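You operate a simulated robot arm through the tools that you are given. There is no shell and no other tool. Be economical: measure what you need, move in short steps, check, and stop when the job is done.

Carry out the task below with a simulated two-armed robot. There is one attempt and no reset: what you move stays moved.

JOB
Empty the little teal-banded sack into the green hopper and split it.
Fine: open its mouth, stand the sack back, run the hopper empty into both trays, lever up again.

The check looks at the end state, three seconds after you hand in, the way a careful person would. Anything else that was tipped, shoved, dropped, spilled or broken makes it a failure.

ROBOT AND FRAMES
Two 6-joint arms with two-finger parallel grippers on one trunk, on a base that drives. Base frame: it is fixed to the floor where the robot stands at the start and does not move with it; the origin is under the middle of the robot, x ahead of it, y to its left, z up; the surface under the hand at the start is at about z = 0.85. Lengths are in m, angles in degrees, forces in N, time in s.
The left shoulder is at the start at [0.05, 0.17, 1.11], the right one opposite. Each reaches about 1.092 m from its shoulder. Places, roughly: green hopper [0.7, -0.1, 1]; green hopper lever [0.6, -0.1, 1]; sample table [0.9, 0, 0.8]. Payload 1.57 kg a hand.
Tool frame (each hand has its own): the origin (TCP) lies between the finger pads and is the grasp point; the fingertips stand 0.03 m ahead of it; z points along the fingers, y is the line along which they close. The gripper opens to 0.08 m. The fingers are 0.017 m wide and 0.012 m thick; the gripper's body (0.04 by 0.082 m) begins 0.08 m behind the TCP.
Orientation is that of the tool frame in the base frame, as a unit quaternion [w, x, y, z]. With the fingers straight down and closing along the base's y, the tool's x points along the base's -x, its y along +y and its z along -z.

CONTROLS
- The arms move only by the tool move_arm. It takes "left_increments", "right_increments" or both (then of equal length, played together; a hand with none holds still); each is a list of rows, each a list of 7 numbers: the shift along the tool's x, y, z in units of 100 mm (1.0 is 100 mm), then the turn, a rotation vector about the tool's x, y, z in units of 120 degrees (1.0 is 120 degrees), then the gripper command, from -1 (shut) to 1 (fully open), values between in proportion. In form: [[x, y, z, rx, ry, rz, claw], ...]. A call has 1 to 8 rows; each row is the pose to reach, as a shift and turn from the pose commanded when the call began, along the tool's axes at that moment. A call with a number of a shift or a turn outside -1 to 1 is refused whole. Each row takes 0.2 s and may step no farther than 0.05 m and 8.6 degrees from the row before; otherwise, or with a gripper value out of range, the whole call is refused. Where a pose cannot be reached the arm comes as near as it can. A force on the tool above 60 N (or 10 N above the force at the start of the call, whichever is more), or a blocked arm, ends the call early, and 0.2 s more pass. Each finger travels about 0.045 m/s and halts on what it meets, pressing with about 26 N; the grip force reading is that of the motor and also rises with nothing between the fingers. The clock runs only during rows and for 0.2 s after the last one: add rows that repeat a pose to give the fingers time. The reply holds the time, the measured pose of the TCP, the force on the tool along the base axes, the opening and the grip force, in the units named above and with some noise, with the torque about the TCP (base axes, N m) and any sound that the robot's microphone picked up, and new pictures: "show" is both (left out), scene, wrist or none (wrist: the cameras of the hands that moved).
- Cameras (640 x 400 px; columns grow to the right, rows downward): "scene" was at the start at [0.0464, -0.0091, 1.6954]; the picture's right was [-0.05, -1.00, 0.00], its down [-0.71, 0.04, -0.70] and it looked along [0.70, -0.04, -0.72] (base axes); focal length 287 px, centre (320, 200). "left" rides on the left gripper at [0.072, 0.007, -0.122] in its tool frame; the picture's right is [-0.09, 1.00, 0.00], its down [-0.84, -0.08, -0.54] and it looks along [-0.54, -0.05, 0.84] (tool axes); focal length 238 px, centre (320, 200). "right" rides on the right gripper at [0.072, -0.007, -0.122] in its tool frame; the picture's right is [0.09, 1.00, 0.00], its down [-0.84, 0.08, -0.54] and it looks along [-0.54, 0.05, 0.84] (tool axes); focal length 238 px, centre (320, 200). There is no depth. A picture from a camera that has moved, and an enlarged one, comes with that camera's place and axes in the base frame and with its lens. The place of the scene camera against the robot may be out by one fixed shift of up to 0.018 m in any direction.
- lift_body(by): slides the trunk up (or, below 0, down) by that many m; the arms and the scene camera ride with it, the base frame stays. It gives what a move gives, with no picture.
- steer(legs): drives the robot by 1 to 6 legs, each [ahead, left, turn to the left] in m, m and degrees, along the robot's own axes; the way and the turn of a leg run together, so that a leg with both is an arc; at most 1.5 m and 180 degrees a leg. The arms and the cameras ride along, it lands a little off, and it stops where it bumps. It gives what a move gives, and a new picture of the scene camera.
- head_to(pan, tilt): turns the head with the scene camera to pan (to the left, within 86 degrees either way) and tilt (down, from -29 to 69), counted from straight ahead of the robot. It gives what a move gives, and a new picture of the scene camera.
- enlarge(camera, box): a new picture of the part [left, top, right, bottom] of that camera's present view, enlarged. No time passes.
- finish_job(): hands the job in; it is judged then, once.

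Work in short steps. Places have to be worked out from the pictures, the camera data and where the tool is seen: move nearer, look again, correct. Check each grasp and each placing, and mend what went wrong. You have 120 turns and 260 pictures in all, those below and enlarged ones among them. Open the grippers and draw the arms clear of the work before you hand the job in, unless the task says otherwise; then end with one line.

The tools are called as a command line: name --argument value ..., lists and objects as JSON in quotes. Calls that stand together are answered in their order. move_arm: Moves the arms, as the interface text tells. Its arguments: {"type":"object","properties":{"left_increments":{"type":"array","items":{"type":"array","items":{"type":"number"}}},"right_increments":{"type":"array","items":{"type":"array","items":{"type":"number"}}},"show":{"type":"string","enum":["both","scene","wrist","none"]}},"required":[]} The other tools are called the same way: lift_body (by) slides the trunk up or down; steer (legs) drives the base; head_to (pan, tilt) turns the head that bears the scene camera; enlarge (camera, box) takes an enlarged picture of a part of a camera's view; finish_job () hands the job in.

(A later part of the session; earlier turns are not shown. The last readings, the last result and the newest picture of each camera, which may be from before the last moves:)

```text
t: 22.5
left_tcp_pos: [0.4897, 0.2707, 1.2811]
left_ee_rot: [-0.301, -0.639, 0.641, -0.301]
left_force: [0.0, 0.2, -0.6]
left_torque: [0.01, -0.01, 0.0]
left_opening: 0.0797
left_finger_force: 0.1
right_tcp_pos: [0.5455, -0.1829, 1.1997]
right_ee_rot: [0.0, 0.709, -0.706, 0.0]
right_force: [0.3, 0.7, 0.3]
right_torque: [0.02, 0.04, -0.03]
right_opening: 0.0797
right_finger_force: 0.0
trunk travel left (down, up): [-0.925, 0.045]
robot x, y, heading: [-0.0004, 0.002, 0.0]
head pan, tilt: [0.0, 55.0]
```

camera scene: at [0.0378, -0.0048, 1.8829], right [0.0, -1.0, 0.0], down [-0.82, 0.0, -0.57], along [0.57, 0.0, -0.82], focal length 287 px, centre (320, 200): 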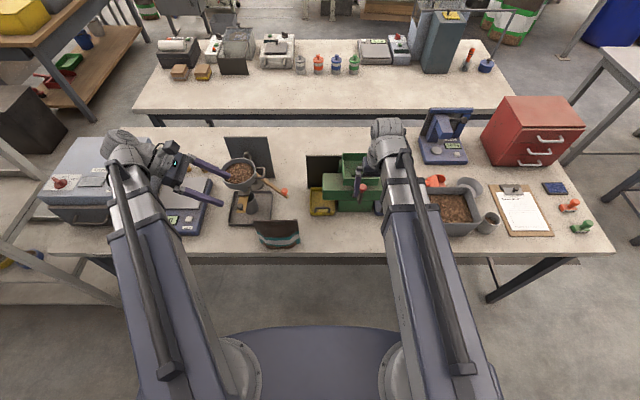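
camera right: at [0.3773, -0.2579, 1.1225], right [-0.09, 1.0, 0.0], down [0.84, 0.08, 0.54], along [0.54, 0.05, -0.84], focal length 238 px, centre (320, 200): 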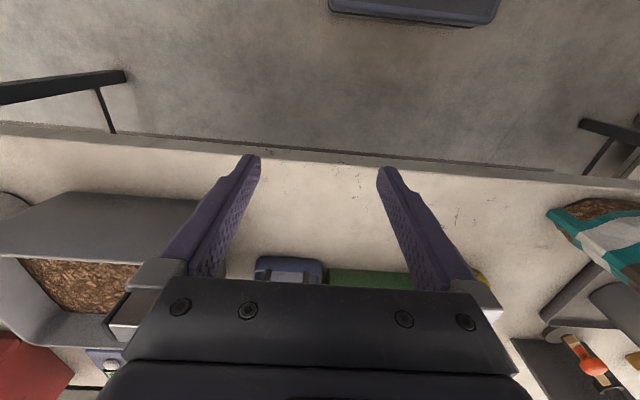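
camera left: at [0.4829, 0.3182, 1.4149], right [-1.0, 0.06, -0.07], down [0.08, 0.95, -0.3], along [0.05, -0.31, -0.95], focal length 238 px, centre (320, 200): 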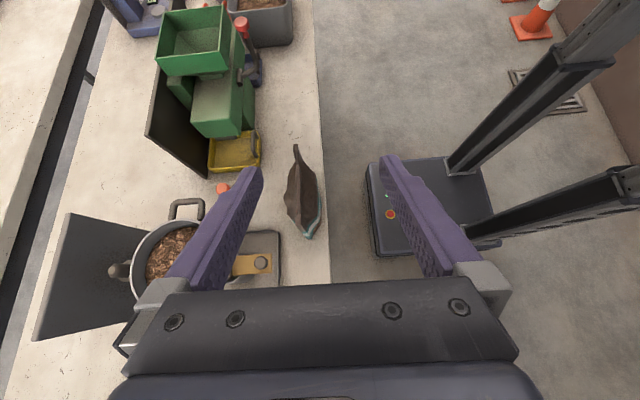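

Move the right hand to about (0.64, 0.0) to look at the back of the sack.

move_arm --right_increments '[[-0.4, -0.25, 0, 0, 0, 0, 1], [-0.8, -0.5, 0, 0, 0, 0, 1], [-1.0, -0.9, 0, 0, 0, 0, 1]]' --show "none"

move_arm --right_increments '[[-0.4, -0.1, 0, 0, 0, 0, 1], [-0.8, -0.2, 0, 0, 0, 0, 1]]' --show "wrist"

```text
t: 23.3
left_tcp_pos: [0.4904, 0.2707, 1.2807]
left_ee_rot: [-0.301, -0.639, 0.64, -0.301]
left_force: [0.3, 0.5, 0.0]
left_torque: [-0.02, 0.01, -0.01]
left_opening: 0.0801
left_finger_force: 0.0
right_tcp_pos: [0.6362, -0.0817, 1.1989]
right_ee_rot: [0.001, 0.707, -0.707, 0.0]
right_force: [1.0, 0.3, -1.1]
right_torque: [0.01, 0.02, -0.02]
right_opening: 0.0798
right_finger_force: 0.1
trunk travel left (down, up): [-0.925, 0.045]
robot x, y, heading: [-0.0021, 0.0005, -0.1]
head pan, tilt: [0.0, 55.0]
```

```text
t: 23.9
left_tcp_pos: [0.4879, 0.2703, 1.2805]
left_ee_rot: [-0.301, -0.639, 0.641, -0.301]
left_force: [0.7, 0.2, 0.5]
left_torque: [-0.03, -0.01, 0.04]
left_opening: 0.0799
left_finger_force: 0.1
right_tcp_pos: [0.656, -0.0001, 1.2003]
right_ee_rot: [0.0, -0.707, 0.707, -0.001]
right_force: [-0.4, -0.5, -0.4]
right_torque: [0.01, 0.01, 0.01]
right_opening: 0.0803
right_finger_force: 0.1
trunk travel left (down, up): [-0.925, 0.045]
robot x, y, heading: [0.0036, -0.0006, -0.1]
head pan, tilt: [0.0, 55.0]
camera right: at [0.6624, -0.0717, 1.3224], right [-1.0, -0.09, 0.0], down [-0.08, 0.84, 0.54], along [-0.05, 0.54, -0.84], focal length 238 px, centre (320, 200)
```

right: 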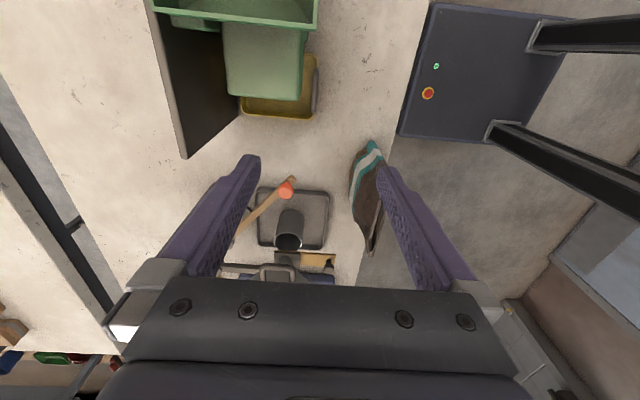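

enlarge --camera "right" --box '[330, 135, 410, 260]'

```text
3.20 times, centred on (370, 198) of right
camera zoom: at [0.6624, -0.0717, 1.3224], right [-1.0, -0.09, 0.0], down [-0.08, 0.84, 0.54], along [-0.05, 0.54, -0.84], focal length 763 px, centre (160, 208)
```

zoom: 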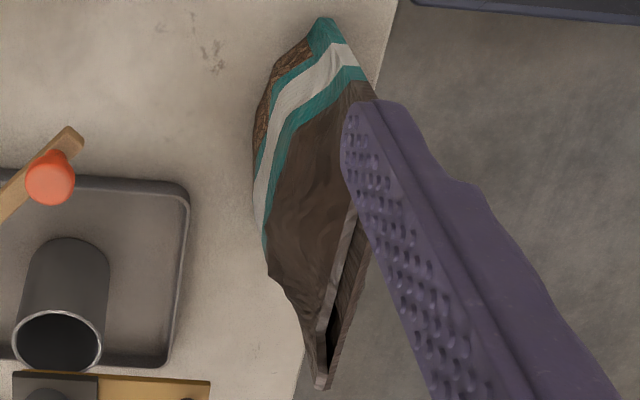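

There seems to be a dark slot between the two lips. I shift the right hand sideways for an unobstructed look.

move_arm --right_increments '[[-0.3, 0.4, 0, 0, 0, 0, 1], [-0.5, 0.8, 0, 0, 0, 0, 1], [-0.5, 1.0, 0, 0, 0, 0, 1]]' --show "none"

enlarge --camera "right" --box '[255, 130, 355, 230]'

```text
t: 24.7
left_tcp_pos: [0.4896, 0.2705, 1.2797]
left_ee_rot: [-0.3, -0.639, 0.641, -0.301]
left_force: [-0.2, -0.7, -1.1]
left_torque: [-0.01, 0.01, 0.01]
left_opening: 0.0803
left_finger_force: 0.1
right_tcp_pos: [0.5557, 0.0486, 1.2]
right_ee_rot: [0.0, -0.706, 0.708, -0.001]
right_force: [0.9, 0.7, -0.2]
right_torque: [0.03, 0.02, -0.02]
right_opening: 0.08
right_finger_force: 0.2
trunk travel left (down, up): [-0.925, 0.045]
robot x, y, heading: [0.0005, -0.0012, 0.1]
head pan, tilt: [0.0, 55.0]
```

```text
4.00 times, centred on (305, 180) of right
camera zoom: at [0.5618, -0.0228, 1.3225], right [-1.0, -0.09, 0.0], down [-0.08, 0.84, 0.54], along [-0.05, 0.54, -0.84], focal length 953 px, centre (380, 280)
```

zoom: 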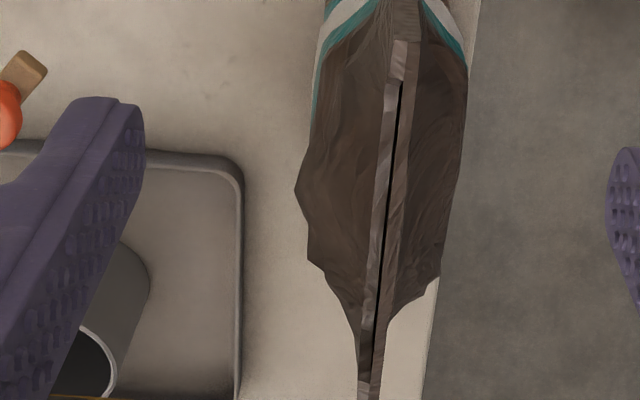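

Now it is clear: two lips with a thin slit between, joined at both ends (y 0.077 and 0.23, x 0.544, z 1.02). Squeezing the ends toward each other should make it gape. I set the left hand upright first, then yaw it so its camera faces outward.

move_arm --left_increments '[[-0.126, -0.05, 0.208, 0, -0.07, 0, 1], [-0.229, -0.1, 0.397, 0, -0.14, 0, 1], [-0.301, -0.15, 0.561, 0, -0.21, 0, 1], [-0.343, -0.2, 0.698, 0, -0.28, 0, 1], [-0.345, -0.25, 0.805, 0, -0.35, 0, 1], [-0.31, -0.3, 0.88, 0, -0.42, 0, 1]]' --right_increments '[[0.2, 0, 0, 0, 0, 0, 1], [0.4, 0, 0, 0, 0, 0, 1], [0.6, 0, 0, 0, 0, 0, 1], [0.6, 0, 0, 0, 0, 0, 1], [0.6, 0, 0, 0, 0, 0, 1], [0.6, 0, 0, 0, 0, 0, 1]]' --show "none"

move_arm --left_increments '[[-0.1, 0, 0, 0, 0, 0.07, 1], [-0.2, 0, 0, 0, 0, 0.14, 1], [-0.3, 0, 0, 0, 0, 0.21, 1], [-0.4, 0, 0, 0, 0, 0.28, 1], [-0.5, 0, 0, 0, 0, 0.35, 1], [-0.6, 0, 0, 0, 0, 0.42, 1], [-0.7, 0, 0, 0, 0, 0.49, 1], [-0.7, 0, 0, 0, 0, 0.56, 1]]' --show "none"

move_arm --left_increments '[[0, 0, 0, 0, 0, 0.07, 1], [0, 0, 0, 0, 0, 0.14, 1], [0, 0, 0, 0, 0, 0.21, 1], [0, 0, 0, 0, 0, 0.28, 1], [0, 0, 0, 0, 0, 0.35, 1], [0, 0, 0, 0, 0, 0.42, 1], [0, 0, 0, 0, 0, 0.49, 1], [0, 0, 0, 0, 0, 0.56, 1]]' --show "none"

```text
t: 26.1
left_tcp_pos: [0.5189, 0.2215, 1.2005]
left_ee_rot: [0.002, -0.706, 0.708, 0.001]
left_force: [0.3, 0.1, 0.2]
left_torque: [-0.03, -0.03, 0.01]
left_opening: 0.08
left_finger_force: 0.0
right_tcp_pos: [0.5553, -0.0147, 1.1995]
right_ee_rot: [-0.001, 0.707, -0.707, -0.001]
right_force: [0.6, 0.3, 0.6]
right_torque: [0.01, 0.01, -0.05]
right_opening: 0.0802
right_finger_force: 0.1
trunk travel left (down, up): [-0.925, 0.045]
robot x, y, heading: [-0.0029, -0.0007, -0.2]
head pan, tilt: [0.0, 55.0]
```

```text
t: 27.9
left_tcp_pos: [0.5188, 0.2926, 1.2001]
left_ee_rot: [0.002, -0.196, 0.981, 0.0]
left_force: [-0.1, 0.2, -1.2]
left_torque: [-0.02, 0.01, 0.01]
left_opening: 0.0801
left_finger_force: 0.0
right_tcp_pos: [0.5554, -0.0132, 1.1999]
right_ee_rot: [0.0, -0.707, 0.707, 0.001]
right_force: [0.1, 0.4, 0.5]
right_torque: [-0.01, -0.04, -0.01]
right_opening: 0.0799
right_finger_force: 0.1
trunk travel left (down, up): [-0.925, 0.045]
robot x, y, heading: [-0.0011, -0.0005, 0.2]
head pan, tilt: [0.0, 55.0]
```

```text
t: 29.7
left_tcp_pos: [0.5197, 0.2921, 1.2006]
left_ee_rot: [0.002, 0.38, 0.925, 0.0]
left_force: [-0.6, 0.6, 0.5]
left_torque: [0.01, -0.01, 0.02]
left_opening: 0.0801
left_finger_force: 0.1
right_tcp_pos: [0.5556, -0.0132, 1.2001]
right_ee_rot: [0.0, -0.707, 0.707, 0.0]
right_force: [-0.4, -0.3, 0.6]
right_torque: [0.04, 0.01, 0.0]
right_opening: 0.08
right_finger_force: 0.1
trunk travel left (down, up): [-0.925, 0.045]
robot x, y, heading: [-0.0011, -0.0005, 0.1]
head pan, tilt: [0.0, 55.0]
```

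Finish the yaw of the left hand.

move_arm --left_increments '[[0, 0, 0, 0, 0, 0.063, 1], [0, 0, 0, 0, 0, 0.126, 1], [0, 0, 0, 0, 0, 0.189, 1], [0, 0, 0, 0, 0, 0.252, 1], [0, 0, 0, 0, 0, 0.315, 1], [0, 0, 0, 0, 0, 0.376, 1]]' --show "wrist"

```text
t: 31.1
left_tcp_pos: [0.52, 0.2918, 1.2007]
left_ee_rot: [0.001, 0.706, 0.708, 0.0]
left_force: [-0.8, 0.6, 1.0]
left_torque: [0.0, 0.0, -0.01]
left_opening: 0.0798
left_finger_force: 0.0
right_tcp_pos: [0.5553, -0.0144, 1.2002]
right_ee_rot: [0.0, -0.707, 0.707, 0.0]
right_force: [-0.6, -0.7, -0.3]
right_torque: [0.0, 0.03, 0.02]
right_opening: 0.0798
right_finger_force: 0.0
trunk travel left (down, up): [-0.925, 0.045]
robot x, y, heading: [-0.0009, -0.0005, 0.0]
head pan, tilt: [0.0, 55.0]
camera left: at [0.526, 0.364, 1.3236], right [1.0, -0.09, 0.0], down [-0.07, -0.84, 0.54], along [-0.05, -0.54, -0.84], focal length 238 px, centre (320, 200)
```

left: 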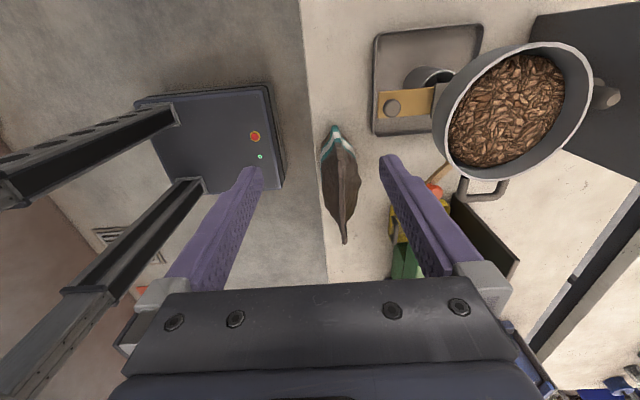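

The pan clears (x ≥ 0.64). Move both hands above the two ends of the mouth.

move_arm --left_increments '[[-0.35, 0.12, 0, 0, 0, 0, 1], [-0.7, 0.24, 0, 0, 0, 0, 1], [-0.7, 0.24, 0, 0, 0, 0, 1]]' --right_increments '[[-0.4, 0.05, 0, 0, 0, 0, 1], [-0.8, 0.11, 0, 0, 0, 0, 1], [-0.99, 0.11, 0, 0, 0, 0, 1]]' --show "both"

```text
t: 31.9
left_tcp_pos: [0.544, 0.2228, 1.2001]
left_ee_rot: [0.001, 0.704, 0.71, 0.001]
left_force: [-0.1, 0.8, 0.3]
left_torque: [0.02, 0.03, 0.01]
left_opening: 0.0802
left_finger_force: 0.1
right_tcp_pos: [0.5465, 0.0867, 1.2003]
right_ee_rot: [0.0, 0.707, -0.707, 0.001]
right_force: [0.1, 0.1, 0.3]
right_torque: [-0.03, -0.01, 0.03]
right_opening: 0.0801
right_finger_force: 0.0
trunk travel left (down, up): [-0.925, 0.045]
robot x, y, heading: [-0.0027, 0.0009, -0.0]
head pan, tilt: [0.0, 55.0]
camera scene: at [0.0377, -0.004, 1.8829], right [0.0, -1.0, 0.0], down [-0.82, 0.0, -0.57], along [0.57, 0.0, -0.82], focal length 287 px, centre (320, 200)
camera right: at [0.5531, 0.0145, 1.3224], right [-1.0, -0.09, 0.0], down [-0.08, 0.84, 0.54], along [-0.05, 0.54, -0.84], focal length 238 px, centre (320, 200)
camera left: at [0.5506, 0.2949, 1.3234], right [1.0, -0.09, 0.0], down [-0.07, -0.84, 0.54], along [-0.05, -0.54, -0.84], focal length 238 px, centre (320, 200)
```

scene: 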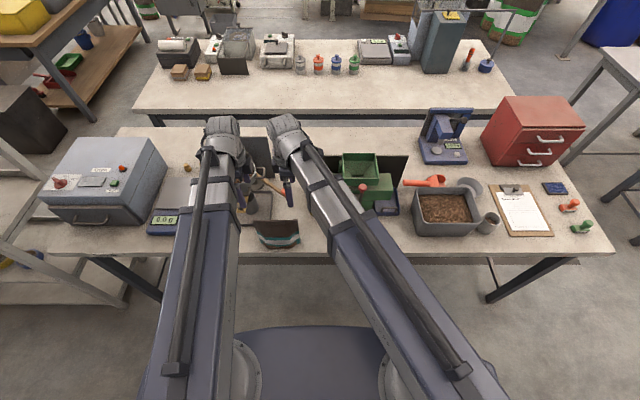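
right: 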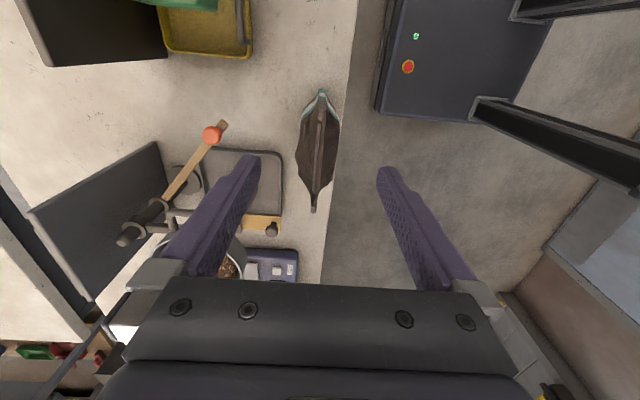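
left: 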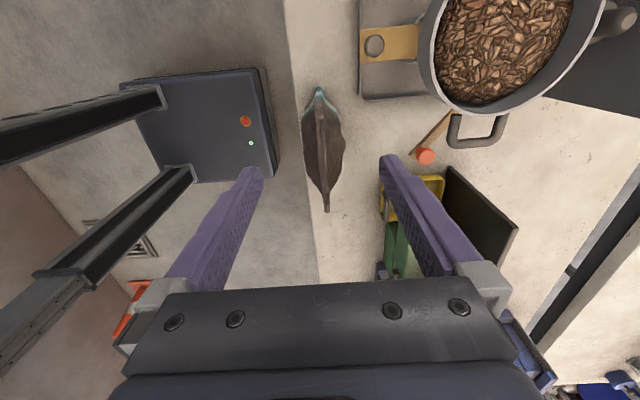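

Both hands line up with the strip (the strip lies at the projected column). I lower the trunk by 0.19.

lift_body --by -0.12

enlarge --camera "right" --box '[220, 60, 420, 200]'

enlarge --camera "left" --box '[220, 60, 420, 200]'

```text
t: 33.4
left_tcp_pos: [0.5448, 0.2226, 1.0792]
left_ee_rot: [0.0, 0.704, 0.71, 0.0]
left_force: [1.0, -0.3, -0.5]
left_torque: [0.02, 0.04, 0.01]
left_opening: 0.0802
left_finger_force: 0.0
right_tcp_pos: [0.5477, 0.0854, 1.0806]
right_ee_rot: [0.001, -0.707, 0.707, 0.0]
right_force: [-0.2, 0.3, -0.3]
right_torque: [0.01, 0.02, 0.01]
right_opening: 0.0804
right_finger_force: 0.0
trunk travel left (down, up): [-0.805, 0.165]
robot x, y, heading: [0.0003, -0.0003, -0.1]
head pan, tilt: [0.0, 55.0]
```

```text
2.86 times, centred on (320, 130) of right
camera zoom: at [0.5531, 0.0136, 1.2025], right [-1.0, -0.09, 0.0], down [-0.08, 0.84, 0.54], along [-0.05, 0.54, -0.84], focal length 681 px, centre (320, 400)
```

zoom: 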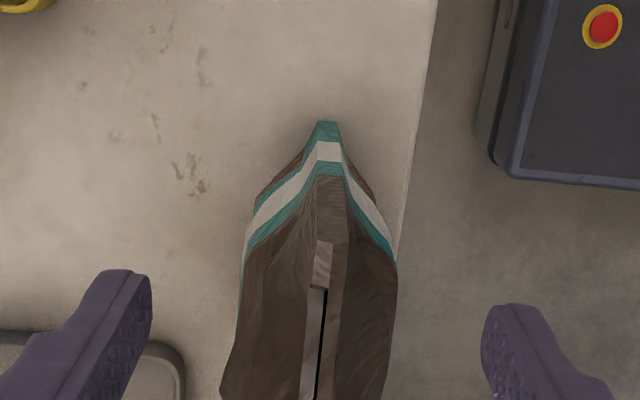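

```text
2.86 times, centred on (320, 130) of left
camera zoom: at [0.5505, 0.2946, 1.2037], right [1.0, -0.09, 0.0], down [-0.07, -0.84, 0.54], along [-0.05, -0.54, -0.84], focal length 681 px, centre (320, 400)
```

zoom: 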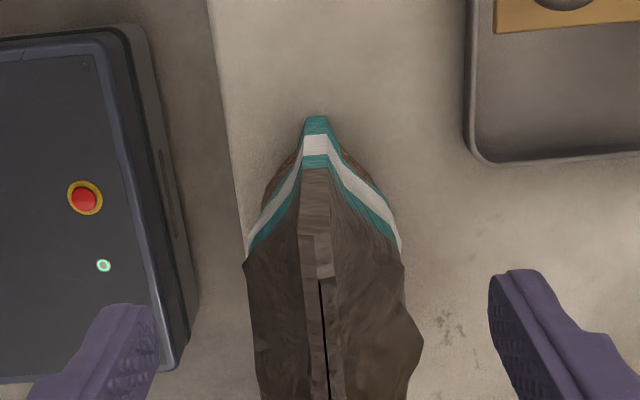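

Alignment is good on both sides. Lower the last 0.07.

lift_body --by -0.07

enlarge --camera "right" --box '[220, 120, 420, 260]'

enlarge --camera "left" --box '[220, 120, 420, 260]'

```text
t: 34.5
left_tcp_pos: [0.5427, 0.2232, 1.0094]
left_ee_rot: [0.001, 0.705, 0.709, 0.001]
left_force: [0.2, -0.5, 0.6]
left_torque: [0.01, -0.01, 0.01]
left_opening: 0.08
left_finger_force: 0.0
right_tcp_pos: [0.5465, 0.0848, 1.0101]
right_ee_rot: [0.0, -0.707, 0.708, 0.0]
right_force: [-0.4, 0.3, 0.3]
right_torque: [-0.02, -0.02, 0.01]
right_opening: 0.0799
right_finger_force: 0.1
trunk travel left (down, up): [-0.735, 0.235]
robot x, y, heading: [-0.001, -0.0022, 0.1]
head pan, tilt: [0.0, 55.0]
```

```text
2.86 times, centred on (320, 190) of right
camera zoom: at [0.553, 0.0136, 1.1325], right [-1.0, -0.09, 0.0], down [-0.08, 0.84, 0.54], along [-0.05, 0.54, -0.84], focal length 681 px, centre (320, 229)
```

zoom: 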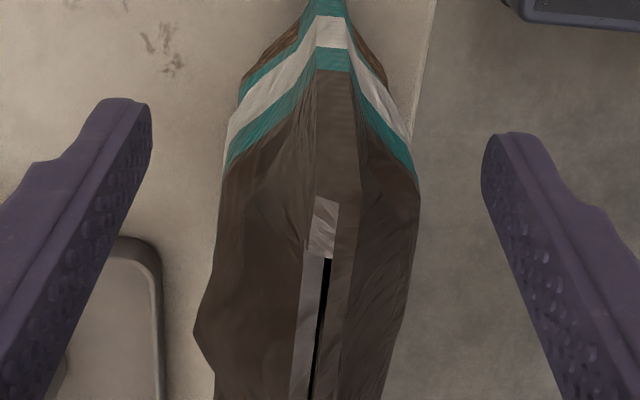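

```text
2.86 times, centred on (320, 190) of left
camera zoom: at [0.5504, 0.2946, 1.1337], right [1.0, -0.09, 0.0], down [-0.07, -0.84, 0.54], along [-0.05, -0.54, -0.84], focal length 681 px, centre (320, 229)
```

zoom: 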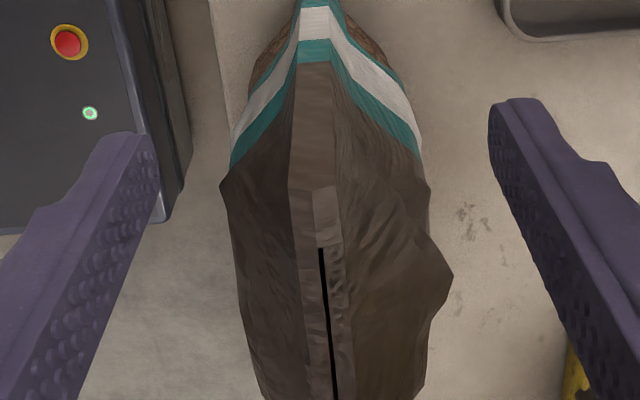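

The strip ends lie between both pairs of fingers. Close both hands.

move_arm --left_increments '[[0, 0, 0, 0, 0, 0, -1], [0, 0, 0, 0, 0, 0, -1], [0, 0, 0, 0, 0, 0, -1], [0, 0, 0, 0, 0, 0, -1], [0, 0, 0, 0, 0, 0, -1], [0, 0, 0, 0, 0, 0, -1]]' --right_increments '[[0, 0, 0, 0, 0, 0, -1], [0, 0, 0, 0, 0, 0, -1], [0, 0, 0, 0, 0, 0, -1], [0, 0, 0, 0, 0, 0, -1], [0, 0, 0, 0, 0, 0, -1], [0, 0, 0, 0, 0, 0, -1]]' --show "wrist"

```text
t: 35.9
left_tcp_pos: [0.545, 0.2231, 1.01]
left_ee_rot: [0.001, 0.705, 0.709, 0.0]
left_force: [3.0, 0.2, 0.3]
left_torque: [0.05, 0.31, 0.22]
left_opening: 0.0096
left_finger_force: 26.0
right_tcp_pos: [0.5461, 0.0856, 1.0098]
right_ee_rot: [0.001, 0.708, -0.706, -0.001]
right_force: [-5.3, -0.7, -0.2]
right_torque: [0.06, -0.13, 0.4]
right_opening: 0.0097
right_finger_force: 25.9
trunk travel left (down, up): [-0.735, 0.235]
robot x, y, heading: [-0.0015, 0.0014, -0.2]
head pan, tilt: [0.0, 55.0]
camera right: at [0.5528, 0.0136, 1.1324], right [-1.0, -0.09, 0.0], down [-0.08, 0.84, 0.54], along [-0.05, 0.54, -0.84], focal length 238 px, centre (320, 200)
camera left: at [0.5507, 0.2946, 1.1336], right [1.0, -0.09, 0.0], down [-0.07, -0.84, 0.54], along [-0.04, -0.54, -0.84], focal length 238 px, centre (320, 200)
```

right: 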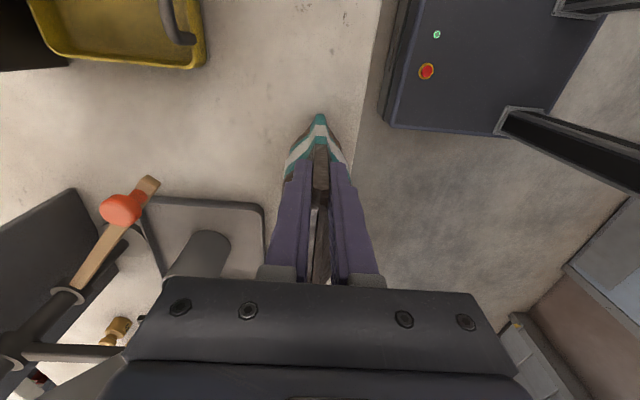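
left: 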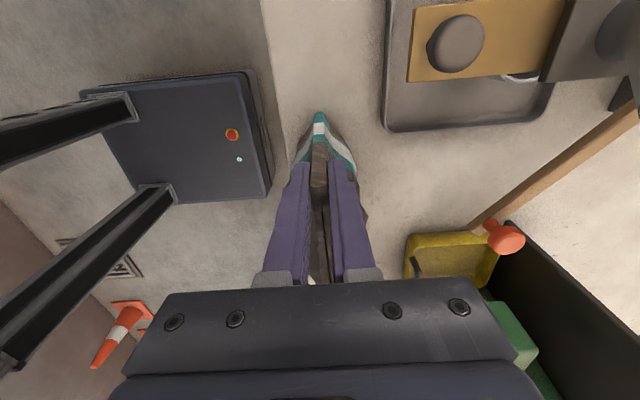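

Both ends are pinched (9.6 mm). Now squeeze them toward each other, 8 mm per hand in small steps.

move_arm --left_increments '[[-0.02, 0, 0, 0, 0, 0, -1], [-0.04, 0, 0, 0, 0, 0, -1], [-0.06, 0, 0, 0, 0, 0, -1], [-0.08, 0, 0, 0, 0, 0, -1]]' --right_increments '[[-0.02, 0, 0, 0, 0, 0, -1], [-0.04, 0, 0, 0, 0, 0, -1], [-0.06, 0, 0, 0, 0, 0, -1], [-0.08, 0, 0, 0, 0, 0, -1]]' --show "wrist"

```text
t: 36.9
left_tcp_pos: [0.5447, 0.2169, 1.0107]
left_ee_rot: [-0.001, 0.705, 0.709, 0.002]
left_force: [6.9, 22.4, 2.3]
left_torque: [0.25, 0.28, 0.34]
left_opening: 0.01
left_finger_force: 26.7
right_tcp_pos: [0.5458, 0.0934, 1.0107]
right_ee_rot: [0.001, 0.708, -0.707, 0.001]
right_force: [-6.8, -19.3, -0.4]
right_torque: [-0.11, -0.1, 0.46]
right_opening: 0.0099
right_finger_force: 26.2
trunk travel left (down, up): [-0.735, 0.235]
robot x, y, heading: [0.0015, 0.0012, 0.0]
head pan, tilt: [0.0, 55.0]
camera right: at [0.5529, 0.0217, 1.1326], right [-1.0, -0.09, 0.0], down [-0.08, 0.84, 0.54], along [-0.05, 0.54, -0.84], focal length 238 px, centre (320, 200)
camera left: at [0.5508, 0.2875, 1.1339], right [1.0, -0.08, 0.0], down [-0.07, -0.84, 0.54], along [-0.04, -0.54, -0.84], focal length 238 px, centre (320, 200)
```

right: 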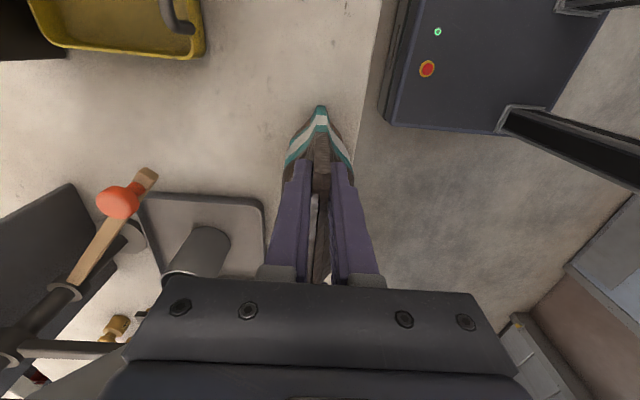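
left: 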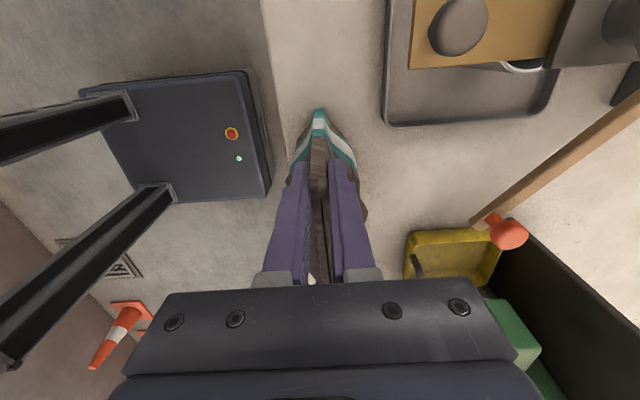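

Force rose to about 20 N and the fingers seem to have slid along; I zoom to see whether the slit changed.

enlarge --camera "right" --box '[270, 140, 370, 290]'

enlarge --camera "left" --box '[270, 140, 370, 290]'

enlarge --camera "scene" --box '[220, 180, 340, 260]'

```text
2.67 times, centred on (320, 215) of right
camera zoom: at [0.5529, 0.0217, 1.1326], right [-1.0, -0.09, 0.0], down [-0.08, 0.84, 0.54], along [-0.05, 0.54, -0.84], focal length 636 px, centre (320, 160)
```

zoom: 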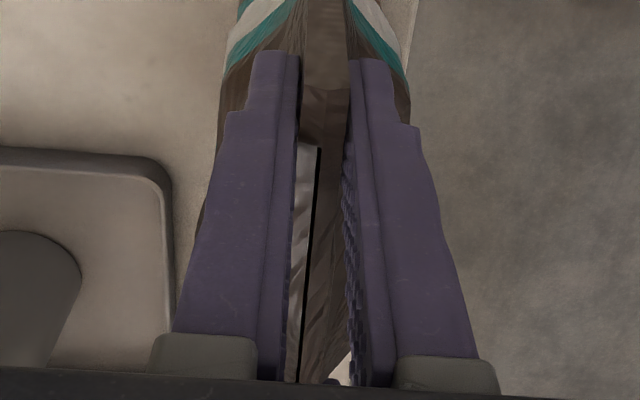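

```text
2.67 times, centred on (320, 215) of left
camera zoom: at [0.5508, 0.2875, 1.1339], right [1.0, -0.08, 0.0], down [-0.07, -0.84, 0.54], along [-0.04, -0.54, -0.84], focal length 636 px, centre (320, 160)
```

zoom: 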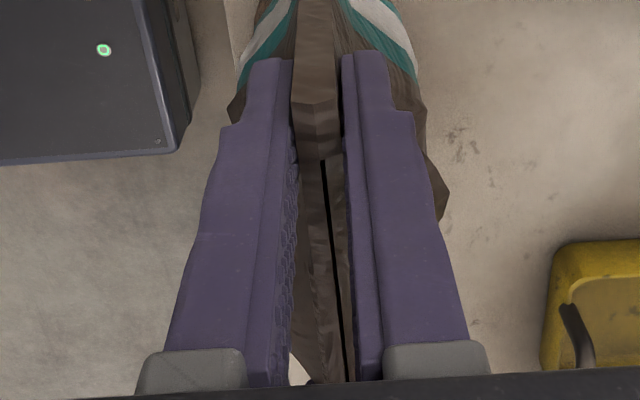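

```text
5.00 times, centred on (280, 220) of scene
camera zoom: at [0.0377, -0.0045, 1.693], right [0.0, -1.0, 0.0], down [-0.82, 0.0, -0.57], along [0.57, 0.0, -0.82], focal length 1435 px, centre (520, 100)
```

zoom: 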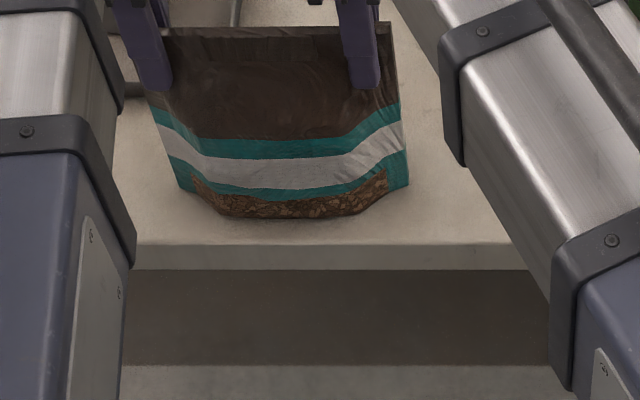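

The pinch slid on the strip and the slit is unchanged. While still gripping, I test pulling the ends apart.

move_arm --left_increments '[[0.03, 0, 0, 0, 0, 0, -1], [0.06, 0, 0, 0, 0, 0, -1], [0.09, 0, 0, 0, 0, 0, -1], [0.12, 0, 0, 0, 0, 0, -1]]' --right_increments '[[0.03, 0, 0, 0, 0, 0, -1], [0.06, 0, 0, 0, 0, 0, -1], [0.09, 0, 0, 0, 0, 0, -1], [0.12, 0, 0, 0, 0, 0, -1]]' --show "none"

enlarge --camera "right" --box '[270, 140, 370, 290]'

```text
t: 37.9
left_tcp_pos: [0.5438, 0.2253, 1.0093]
left_ee_rot: [0.001, 0.705, 0.709, -0.002]
left_force: [4.4, -21.0, -0.5]
left_torque: [-0.04, 0.3, 0.33]
left_opening: 0.0101
left_finger_force: 26.1
right_tcp_pos: [0.5462, 0.0826, 1.0089]
right_ee_rot: [-0.001, 0.708, -0.706, -0.001]
right_force: [-5.9, 20.4, 0.4]
right_torque: [0.07, -0.15, 0.37]
right_opening: 0.01
right_finger_force: 26.1
trunk travel left (down, up): [-0.735, 0.235]
robot x, y, heading: [-0.0018, -0.0004, -0.1]
head pan, tilt: [0.0, 55.0]
```

```text
2.67 times, centred on (320, 215) of right
camera zoom: at [0.5534, 0.0106, 1.132], right [-1.0, -0.09, 0.0], down [-0.08, 0.83, 0.55], along [-0.05, 0.54, -0.84], focal length 636 px, centre (320, 160)
```

zoom: 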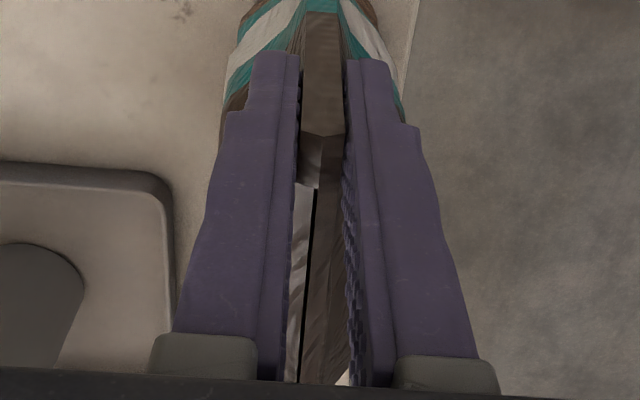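

Nothing gives along the strip by friction. Next I let go, back off outward, and close the fingers so I can press on the end faces themselves.

move_arm --left_increments '[[0, 0, 0, 0, 0, 0, 0], [0, 0, 0, 0, 0, 0, 0], [0.2, 0, 0, 0, 0, 0, -0.2], [0.4, 0, 0, 0, 0, 0, -1], [0.4, 0, 0, 0, 0, 0, -1], [0.4, 0, 0, 0, 0, 0, -1]]' --right_increments '[[0, 0, 0, 0, 0, 0, 0], [0, 0, 0, 0, 0, 0, 0], [0.2, 0, 0, 0, 0, 0, -0.2], [0.4, 0, 0, 0, 0, 0, -1], [0.4, 0, 0, 0, 0, 0, -1], [0.4, 0, 0, 0, 0, 0, -1]]' --show "none"

move_arm --left_increments '[[-0.2, 0, 0, 0, 0, 0, -1], [-0.3, 0, 0, 0, 0, 0, -1], [-0.35, 0, 0, 0, 0, 0, -1], [-0.4, 0, 0, 0, 0, 0, -1], [-0.45, 0, 0, 0, 0, 0, -1], [-0.5, 0, 0, 0, 0, 0, -1]]' --right_increments '[[-0.2, 0, 0, 0, 0, 0, -1], [-0.3, 0, 0, 0, 0, 0, -1], [-0.35, 0, 0, 0, 0, 0, -1], [-0.4, 0, 0, 0, 0, 0, -1], [-0.45, 0, 0, 0, 0, 0, -1], [-0.5, 0, 0, 0, 0, 0, -1]]' --show "wrist"

```text
t: 39.2
left_tcp_pos: [0.5445, 0.2691, 1.0105]
left_ee_rot: [0.0, 0.704, 0.71, 0.0]
left_force: [0.0, 0.5, -0.7]
left_torque: [-0.03, 0.01, 0.04]
left_opening: 0.0
left_finger_force: 21.0
right_tcp_pos: [0.5481, 0.0408, 1.0096]
right_ee_rot: [0.0, -0.707, 0.708, 0.0]
right_force: [0.0, -0.5, -0.8]
right_torque: [-0.03, -0.01, -0.01]
right_opening: 0.0
right_finger_force: 21.8
trunk travel left (down, up): [-0.735, 0.235]
robot x, y, heading: [-0.0, -0.0001, 0.2]
head pan, tilt: [0.0, 55.0]
```

```text
t: 40.1
left_tcp_pos: [0.5441, 0.2409, 1.0101]
left_ee_rot: [-0.008, 0.702, 0.713, 0.007]
left_force: [-0.1, 0.3, 0.5]
left_torque: [0.0, -0.02, 0.04]
left_opening: 0.0001
left_finger_force: 21.7
right_tcp_pos: [0.5451, 0.0658, 1.01]
right_ee_rot: [-0.007, -0.705, 0.71, -0.006]
right_force: [-1.4, -1.7, -0.2]
right_torque: [-0.01, -0.03, 0.04]
right_opening: 0.0001
right_finger_force: 21.6
trunk travel left (down, up): [-0.735, 0.235]
robot x, y, heading: [-0.0012, 0.0023, -0.0]
head pan, tilt: [0.0, 55.0]
stopped in row 4 (left hand): the force on the tool passed its limit at 67 N (the readings are from after the stop); the commanded pose is now the measured one
camera right: at [0.5526, -0.0026, 1.1338], right [-1.0, -0.09, 0.0], down [-0.07, 0.85, 0.53], along [-0.05, 0.52, -0.85], focal length 238 px, centre (320, 200)
camera left: at [0.5496, 0.3098, 1.1351], right [1.0, -0.08, 0.0], down [-0.06, -0.85, 0.52], along [-0.04, -0.52, -0.85], focal length 238 px, centre (320, 200)
```

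right: 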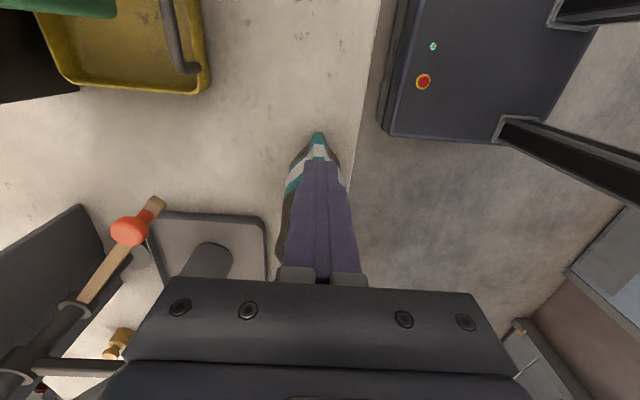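
left: 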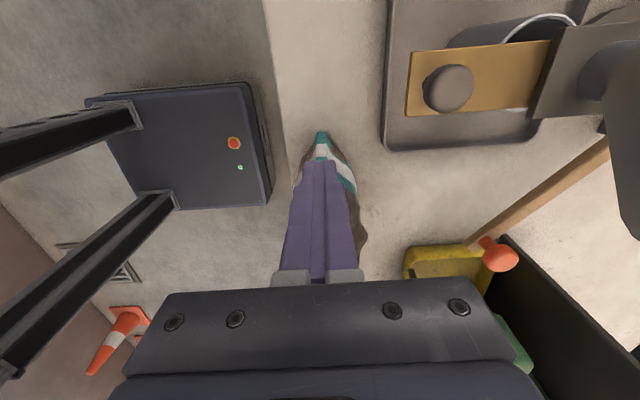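

The ends are stiff (67 N, no give), so squeezing is not how it opens. I back off and raise the trunk to study the lips closely.

move_arm --left_increments '[[0.3, 0, 0, 0, 0, 0, 1], [0.6, 0, 0, 0, 0, 0, 1], [0.9, 0, 0, 0, 0, 0, 1]]' --right_increments '[[0.3, 0, 0, 0, 0, 0, 1], [0.6, 0, 0, 0, 0, 0, 1], [0.9, 0, 0, 0, 0, 0, 1]]' --show "none"

lift_body --by 0.1

enlarge --camera "right" --box '[290, 150, 350, 225]'

enlarge --camera "left" --box '[290, 150, 350, 225]'

enlarge --camera "scene" --box '[220, 160, 340, 260]'

```text
t: 40.9
left_tcp_pos: [0.5442, 0.3311, 1.0101]
left_ee_rot: [-0.007, 0.702, 0.712, 0.008]
left_force: [0.4, 0.8, -0.4]
left_torque: [0.05, -0.02, 0.01]
left_opening: 0.0679
left_finger_force: 0.1
right_tcp_pos: [0.5469, -0.0226, 1.0107]
right_ee_rot: [-0.007, -0.705, 0.709, -0.006]
right_force: [0.4, 0.0, 0.4]
right_torque: [-0.02, -0.08, 0.02]
right_opening: 0.0679
right_finger_force: 0.1
trunk travel left (down, up): [-0.735, 0.235]
robot x, y, heading: [-0.0009, -0.0016, 0.2]
head pan, tilt: [0.0, 55.0]
```

```text
t: 42.2
left_tcp_pos: [0.5435, 0.3316, 1.1096]
left_ee_rot: [-0.008, 0.702, 0.712, 0.008]
left_force: [1.0, 0.4, 0.0]
left_torque: [0.03, -0.04, 0.03]
left_opening: 0.08
left_finger_force: 0.1
right_tcp_pos: [0.5469, -0.0221, 1.1103]
right_ee_rot: [-0.008, -0.705, 0.709, -0.007]
right_force: [0.7, 0.2, -1.0]
right_torque: [-0.03, 0.0, 0.03]
right_opening: 0.08
right_finger_force: 0.0
trunk travel left (down, up): [-0.835, 0.135]
robot x, y, heading: [-0.0003, 0.0009, 0.1]
head pan, tilt: [0.0, 55.0]
```

```text
5.33 times, centred on (320, 188) of right
camera zoom: at [0.5529, -0.0916, 1.2337], right [-1.0, -0.09, 0.0], down [-0.07, 0.85, 0.53], along [-0.05, 0.52, -0.85], focal length 1271 px, centre (320, 267)
```

zoom: 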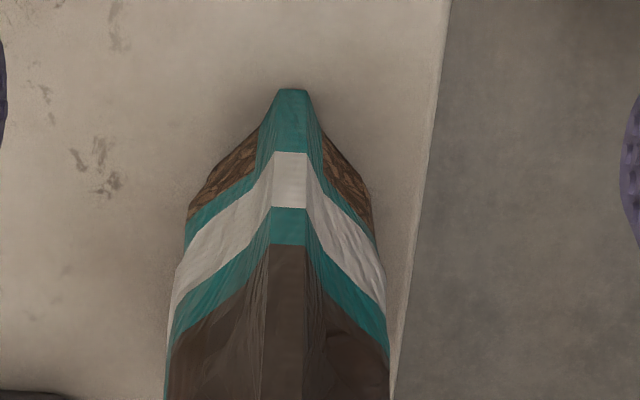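

```text
5.33 times, centred on (320, 188) of left
camera zoom: at [0.5491, 0.4008, 1.235], right [1.0, -0.08, 0.0], down [-0.07, -0.85, 0.52], along [-0.04, -0.52, -0.85], focal length 1271 px, centre (320, 267)
```

zoom: 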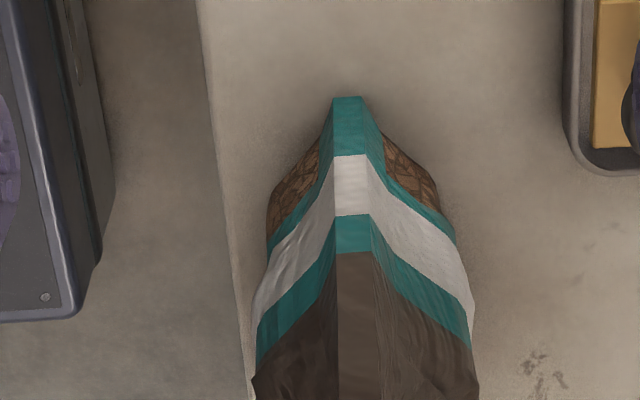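

```text
4.00 times, centred on (280, 210) of scene
camera zoom: at [0.0379, -0.0047, 1.7929], right [0.0, -1.0, 0.0], down [-0.82, 0.0, -0.57], along [0.57, 0.0, -0.82], focal length 1148 px, centre (480, 160)
```

zoom: 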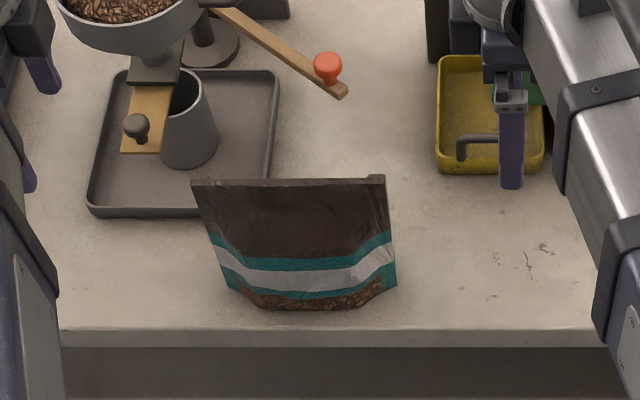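

I move the right camera in over the strip for a detailed look at the slit.

move_arm --right_increments '[[-0.35, 0, 0, 0, 0.005, 0, 1], [-0.7, 0, 0, 0, 0.01, 0, 1]]' --show "none"

enlarge --camera "right" --box '[300, 150, 345, 210]'

enlarge --camera "right" --box '[300, 205, 345, 280]'

```text
t: 42.9
left_tcp_pos: [0.5431, 0.3321, 1.1096]
left_ee_rot: [-0.007, 0.701, 0.713, 0.008]
left_force: [0.5, 0.7, 0.4]
left_torque: [0.02, 0.03, -0.02]
left_opening: 0.08
left_finger_force: 0.1
right_tcp_pos: [0.5467, 0.0474, 1.1106]
right_ee_rot: [-0.014, -0.705, 0.709, -0.015]
right_force: [-0.3, 0.0, 0.9]
right_torque: [0.01, 0.0, -0.03]
right_opening: 0.0802
right_finger_force: 0.2
trunk travel left (down, up): [-0.835, 0.135]
robot x, y, heading: [0.0004, 0.0022, 0.1]
head pan, tilt: [0.0, 55.0]
```

```text
6.67 times, centred on (322, 180) of right
camera zoom: at [0.5518, -0.019, 1.2354], right [-1.0, -0.09, 0.0], down [-0.07, 0.86, 0.51], along [-0.05, 0.51, -0.86], focal length 1589 px, centre (303, 333)
```

zoom: 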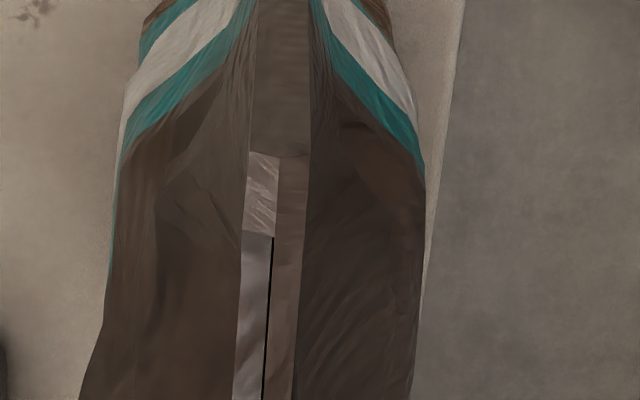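

```text
5.33 times, centred on (322, 242) of right
camera zoom: at [0.5518, -0.019, 1.2354], right [-1.0, -0.09, 0.0], down [-0.07, 0.86, 0.51], along [-0.05, 0.51, -0.86], focal length 1271 px, centre (307, -27)
```

zoom: 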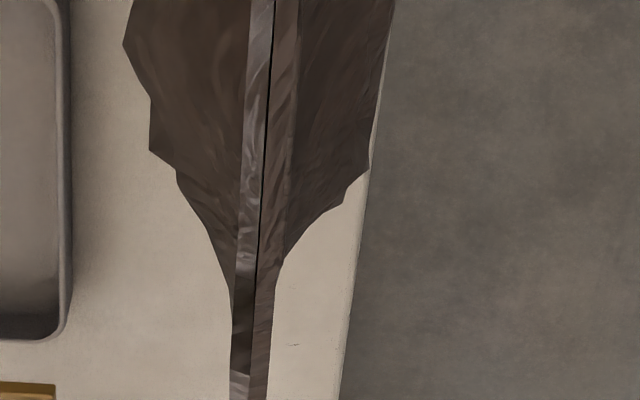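

The back lip looks like a separate panel sitting between two fixed end tabs. I close the right fingers and look from behind at a lower angle.

move_arm --right_increments '[[0.2, -0.3, 0, 0, 0, 0, -1], [0.4, -0.7, 0, 0, 0, 0, -1], [0.5, -1.0, 0, 0, 0, 0, -1], [0.5, -1.0, 0, 0, 0, 0, -1], [0.5, -1.0, 0, 0, 0, 0, -1]]' --show "wrist"

enlarge --camera "right" --box '[345, 130, 445, 270]'

```text
t: 44.0
left_tcp_pos: [0.5438, 0.332, 1.1106]
left_ee_rot: [-0.008, 0.701, 0.713, 0.007]
left_force: [-0.2, -0.5, 0.1]
left_torque: [-0.03, -0.02, 0.05]
left_opening: 0.0802
left_finger_force: 0.0
right_tcp_pos: [0.6465, -0.0041, 1.1101]
right_ee_rot: [-0.014, -0.705, 0.709, -0.014]
right_force: [-0.2, -0.4, 0.8]
right_torque: [0.0, -0.02, 0.01]
right_opening: 0.0001
right_finger_force: 14.9
trunk travel left (down, up): [-0.835, 0.135]
robot x, y, heading: [-0.0019, 0.0015, 0.0]
head pan, tilt: [0.0, 55.0]
camera right: at [0.6529, -0.0713, 1.2352], right [-1.0, -0.09, 0.0], down [-0.07, 0.86, 0.51], along [-0.05, 0.51, -0.86], focal length 238 px, centre (320, 200)
```

right: 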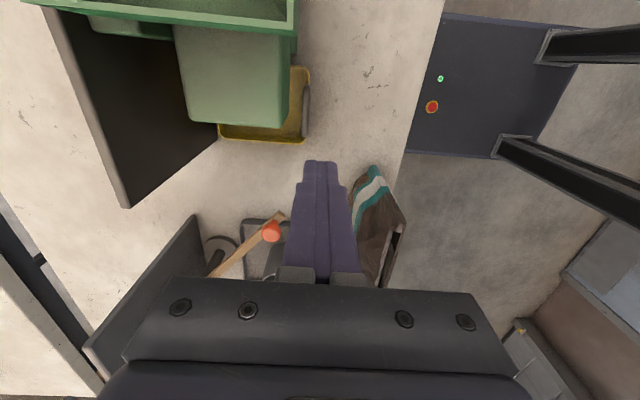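

```text
2.86 times, centred on (395, 200) of right
camera zoom: at [0.6529, -0.0713, 1.2352], right [-1.0, -0.09, 0.0], down [-0.07, 0.86, 0.51], along [-0.05, 0.51, -0.86], focal length 681 px, centre (106, 200)
```

zoom: 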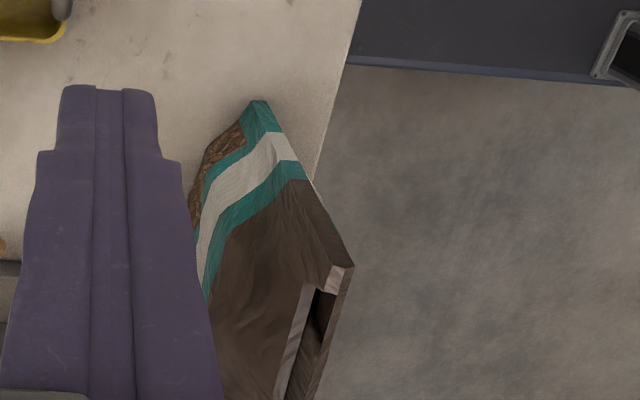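

Now I see it: between the end tabs the back lip is cut about 1.4 cm lower, so the front lip's rim stands free and can be pinched alone. Left will hold the left end seam, right will pinch the front rim between the tabs. I position both above (left tilted 15° outward for clearance).

move_arm --left_increments '[[-0.3, 0, -0.025, 0, -0.0625, 0, 1], [-0.6, 0, -0.076, 0, -0.125, 0, 1], [-0.8, 0, -0.076, 0, -0.125, 0, 1], [-1.0, 0, -0.076, 0, -0.125, 0, 1]]' --right_increments '[[-0.1, 0.4, 0, 0, -0.01, 0, 0], [-0.2, 0.7, 0, 0, -0.014, 0, 0], [-0.4, 1.0, 0, 0, -0.014, 0, 0], [-0.6, 1.0, 0, 0, -0.014, 0, 0]]' --show "none"

move_arm --right_increments '[[-0.4, 0.02, 0, 0, 0, 0, 0], [-0.75, 0.04, 0, 0, 0, 0, 0], [-0.75, 0.04, 0, 0, 0, 0, 0]]' --show "wrist"

enlarge --camera "left" --box '[260, 100, 380, 260]'

```text
t: 45.0
left_tcp_pos: [0.5461, 0.2305, 1.1159]
left_ee_rot: [0.086, 0.697, 0.707, -0.085]
left_force: [-0.1, 0.3, -0.4]
left_torque: [0.02, 0.04, 0.0]
left_opening: 0.08
left_finger_force: 0.0
right_tcp_pos: [0.5466, 0.0553, 1.1101]
right_ee_rot: [-0.004, -0.705, 0.709, -0.004]
right_force: [-0.2, 0.2, 0.6]
right_torque: [0.03, 0.04, 0.0]
right_opening: 0.0404
right_finger_force: 0.0
right hand out of reach, approached as far as the arm can: row 3, 4
trunk travel left (down, up): [-0.835, 0.135]
robot x, y, heading: [-0.0002, 0.0028, -0.2]
head pan, tilt: [0.0, 55.0]
```

```text
t: 45.9
left_tcp_pos: [0.5462, 0.2306, 1.1161]
left_ee_rot: [0.086, 0.696, 0.708, -0.083]
left_force: [0.4, 0.0, 0.7]
left_torque: [0.0, 0.01, 0.02]
left_opening: 0.0803
left_finger_force: 0.1
right_tcp_pos: [0.5434, 0.1315, 1.1103]
right_ee_rot: [-0.004, -0.705, 0.71, -0.003]
right_force: [0.2, -0.2, -0.5]
right_torque: [-0.02, 0.01, 0.0]
right_opening: 0.0398
right_finger_force: 0.0
trunk travel left (down, up): [-0.835, 0.135]
robot x, y, heading: [0.0009, 0.0028, -0.1]
head pan, tilt: [0.0, 55.0]
camera right: at [0.5495, 0.0619, 1.2332], right [-1.0, -0.09, 0.0], down [-0.07, 0.84, 0.53], along [-0.05, 0.53, -0.85], focal length 238 px, centre (320, 200)
```

right: 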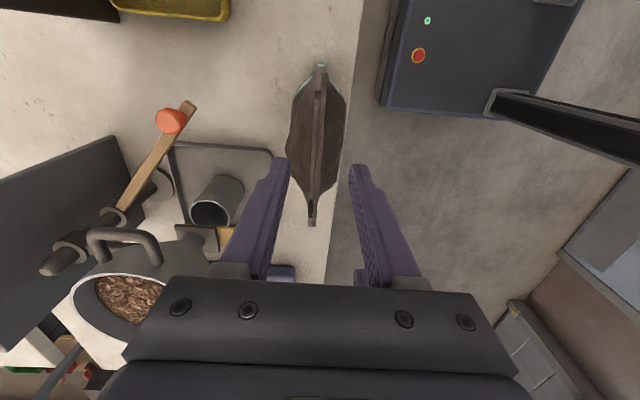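

```text
2.50 times, centred on (320, 180) of left
camera zoom: at [0.551, 0.3297, 1.2193], right [1.0, -0.07, 0.02], down [-0.07, -0.68, 0.73], along [-0.04, -0.73, -0.69], focal length 596 px, centre (320, 250)
```

zoom: 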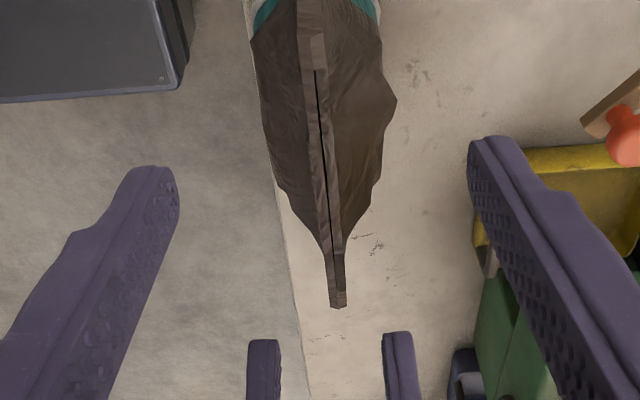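

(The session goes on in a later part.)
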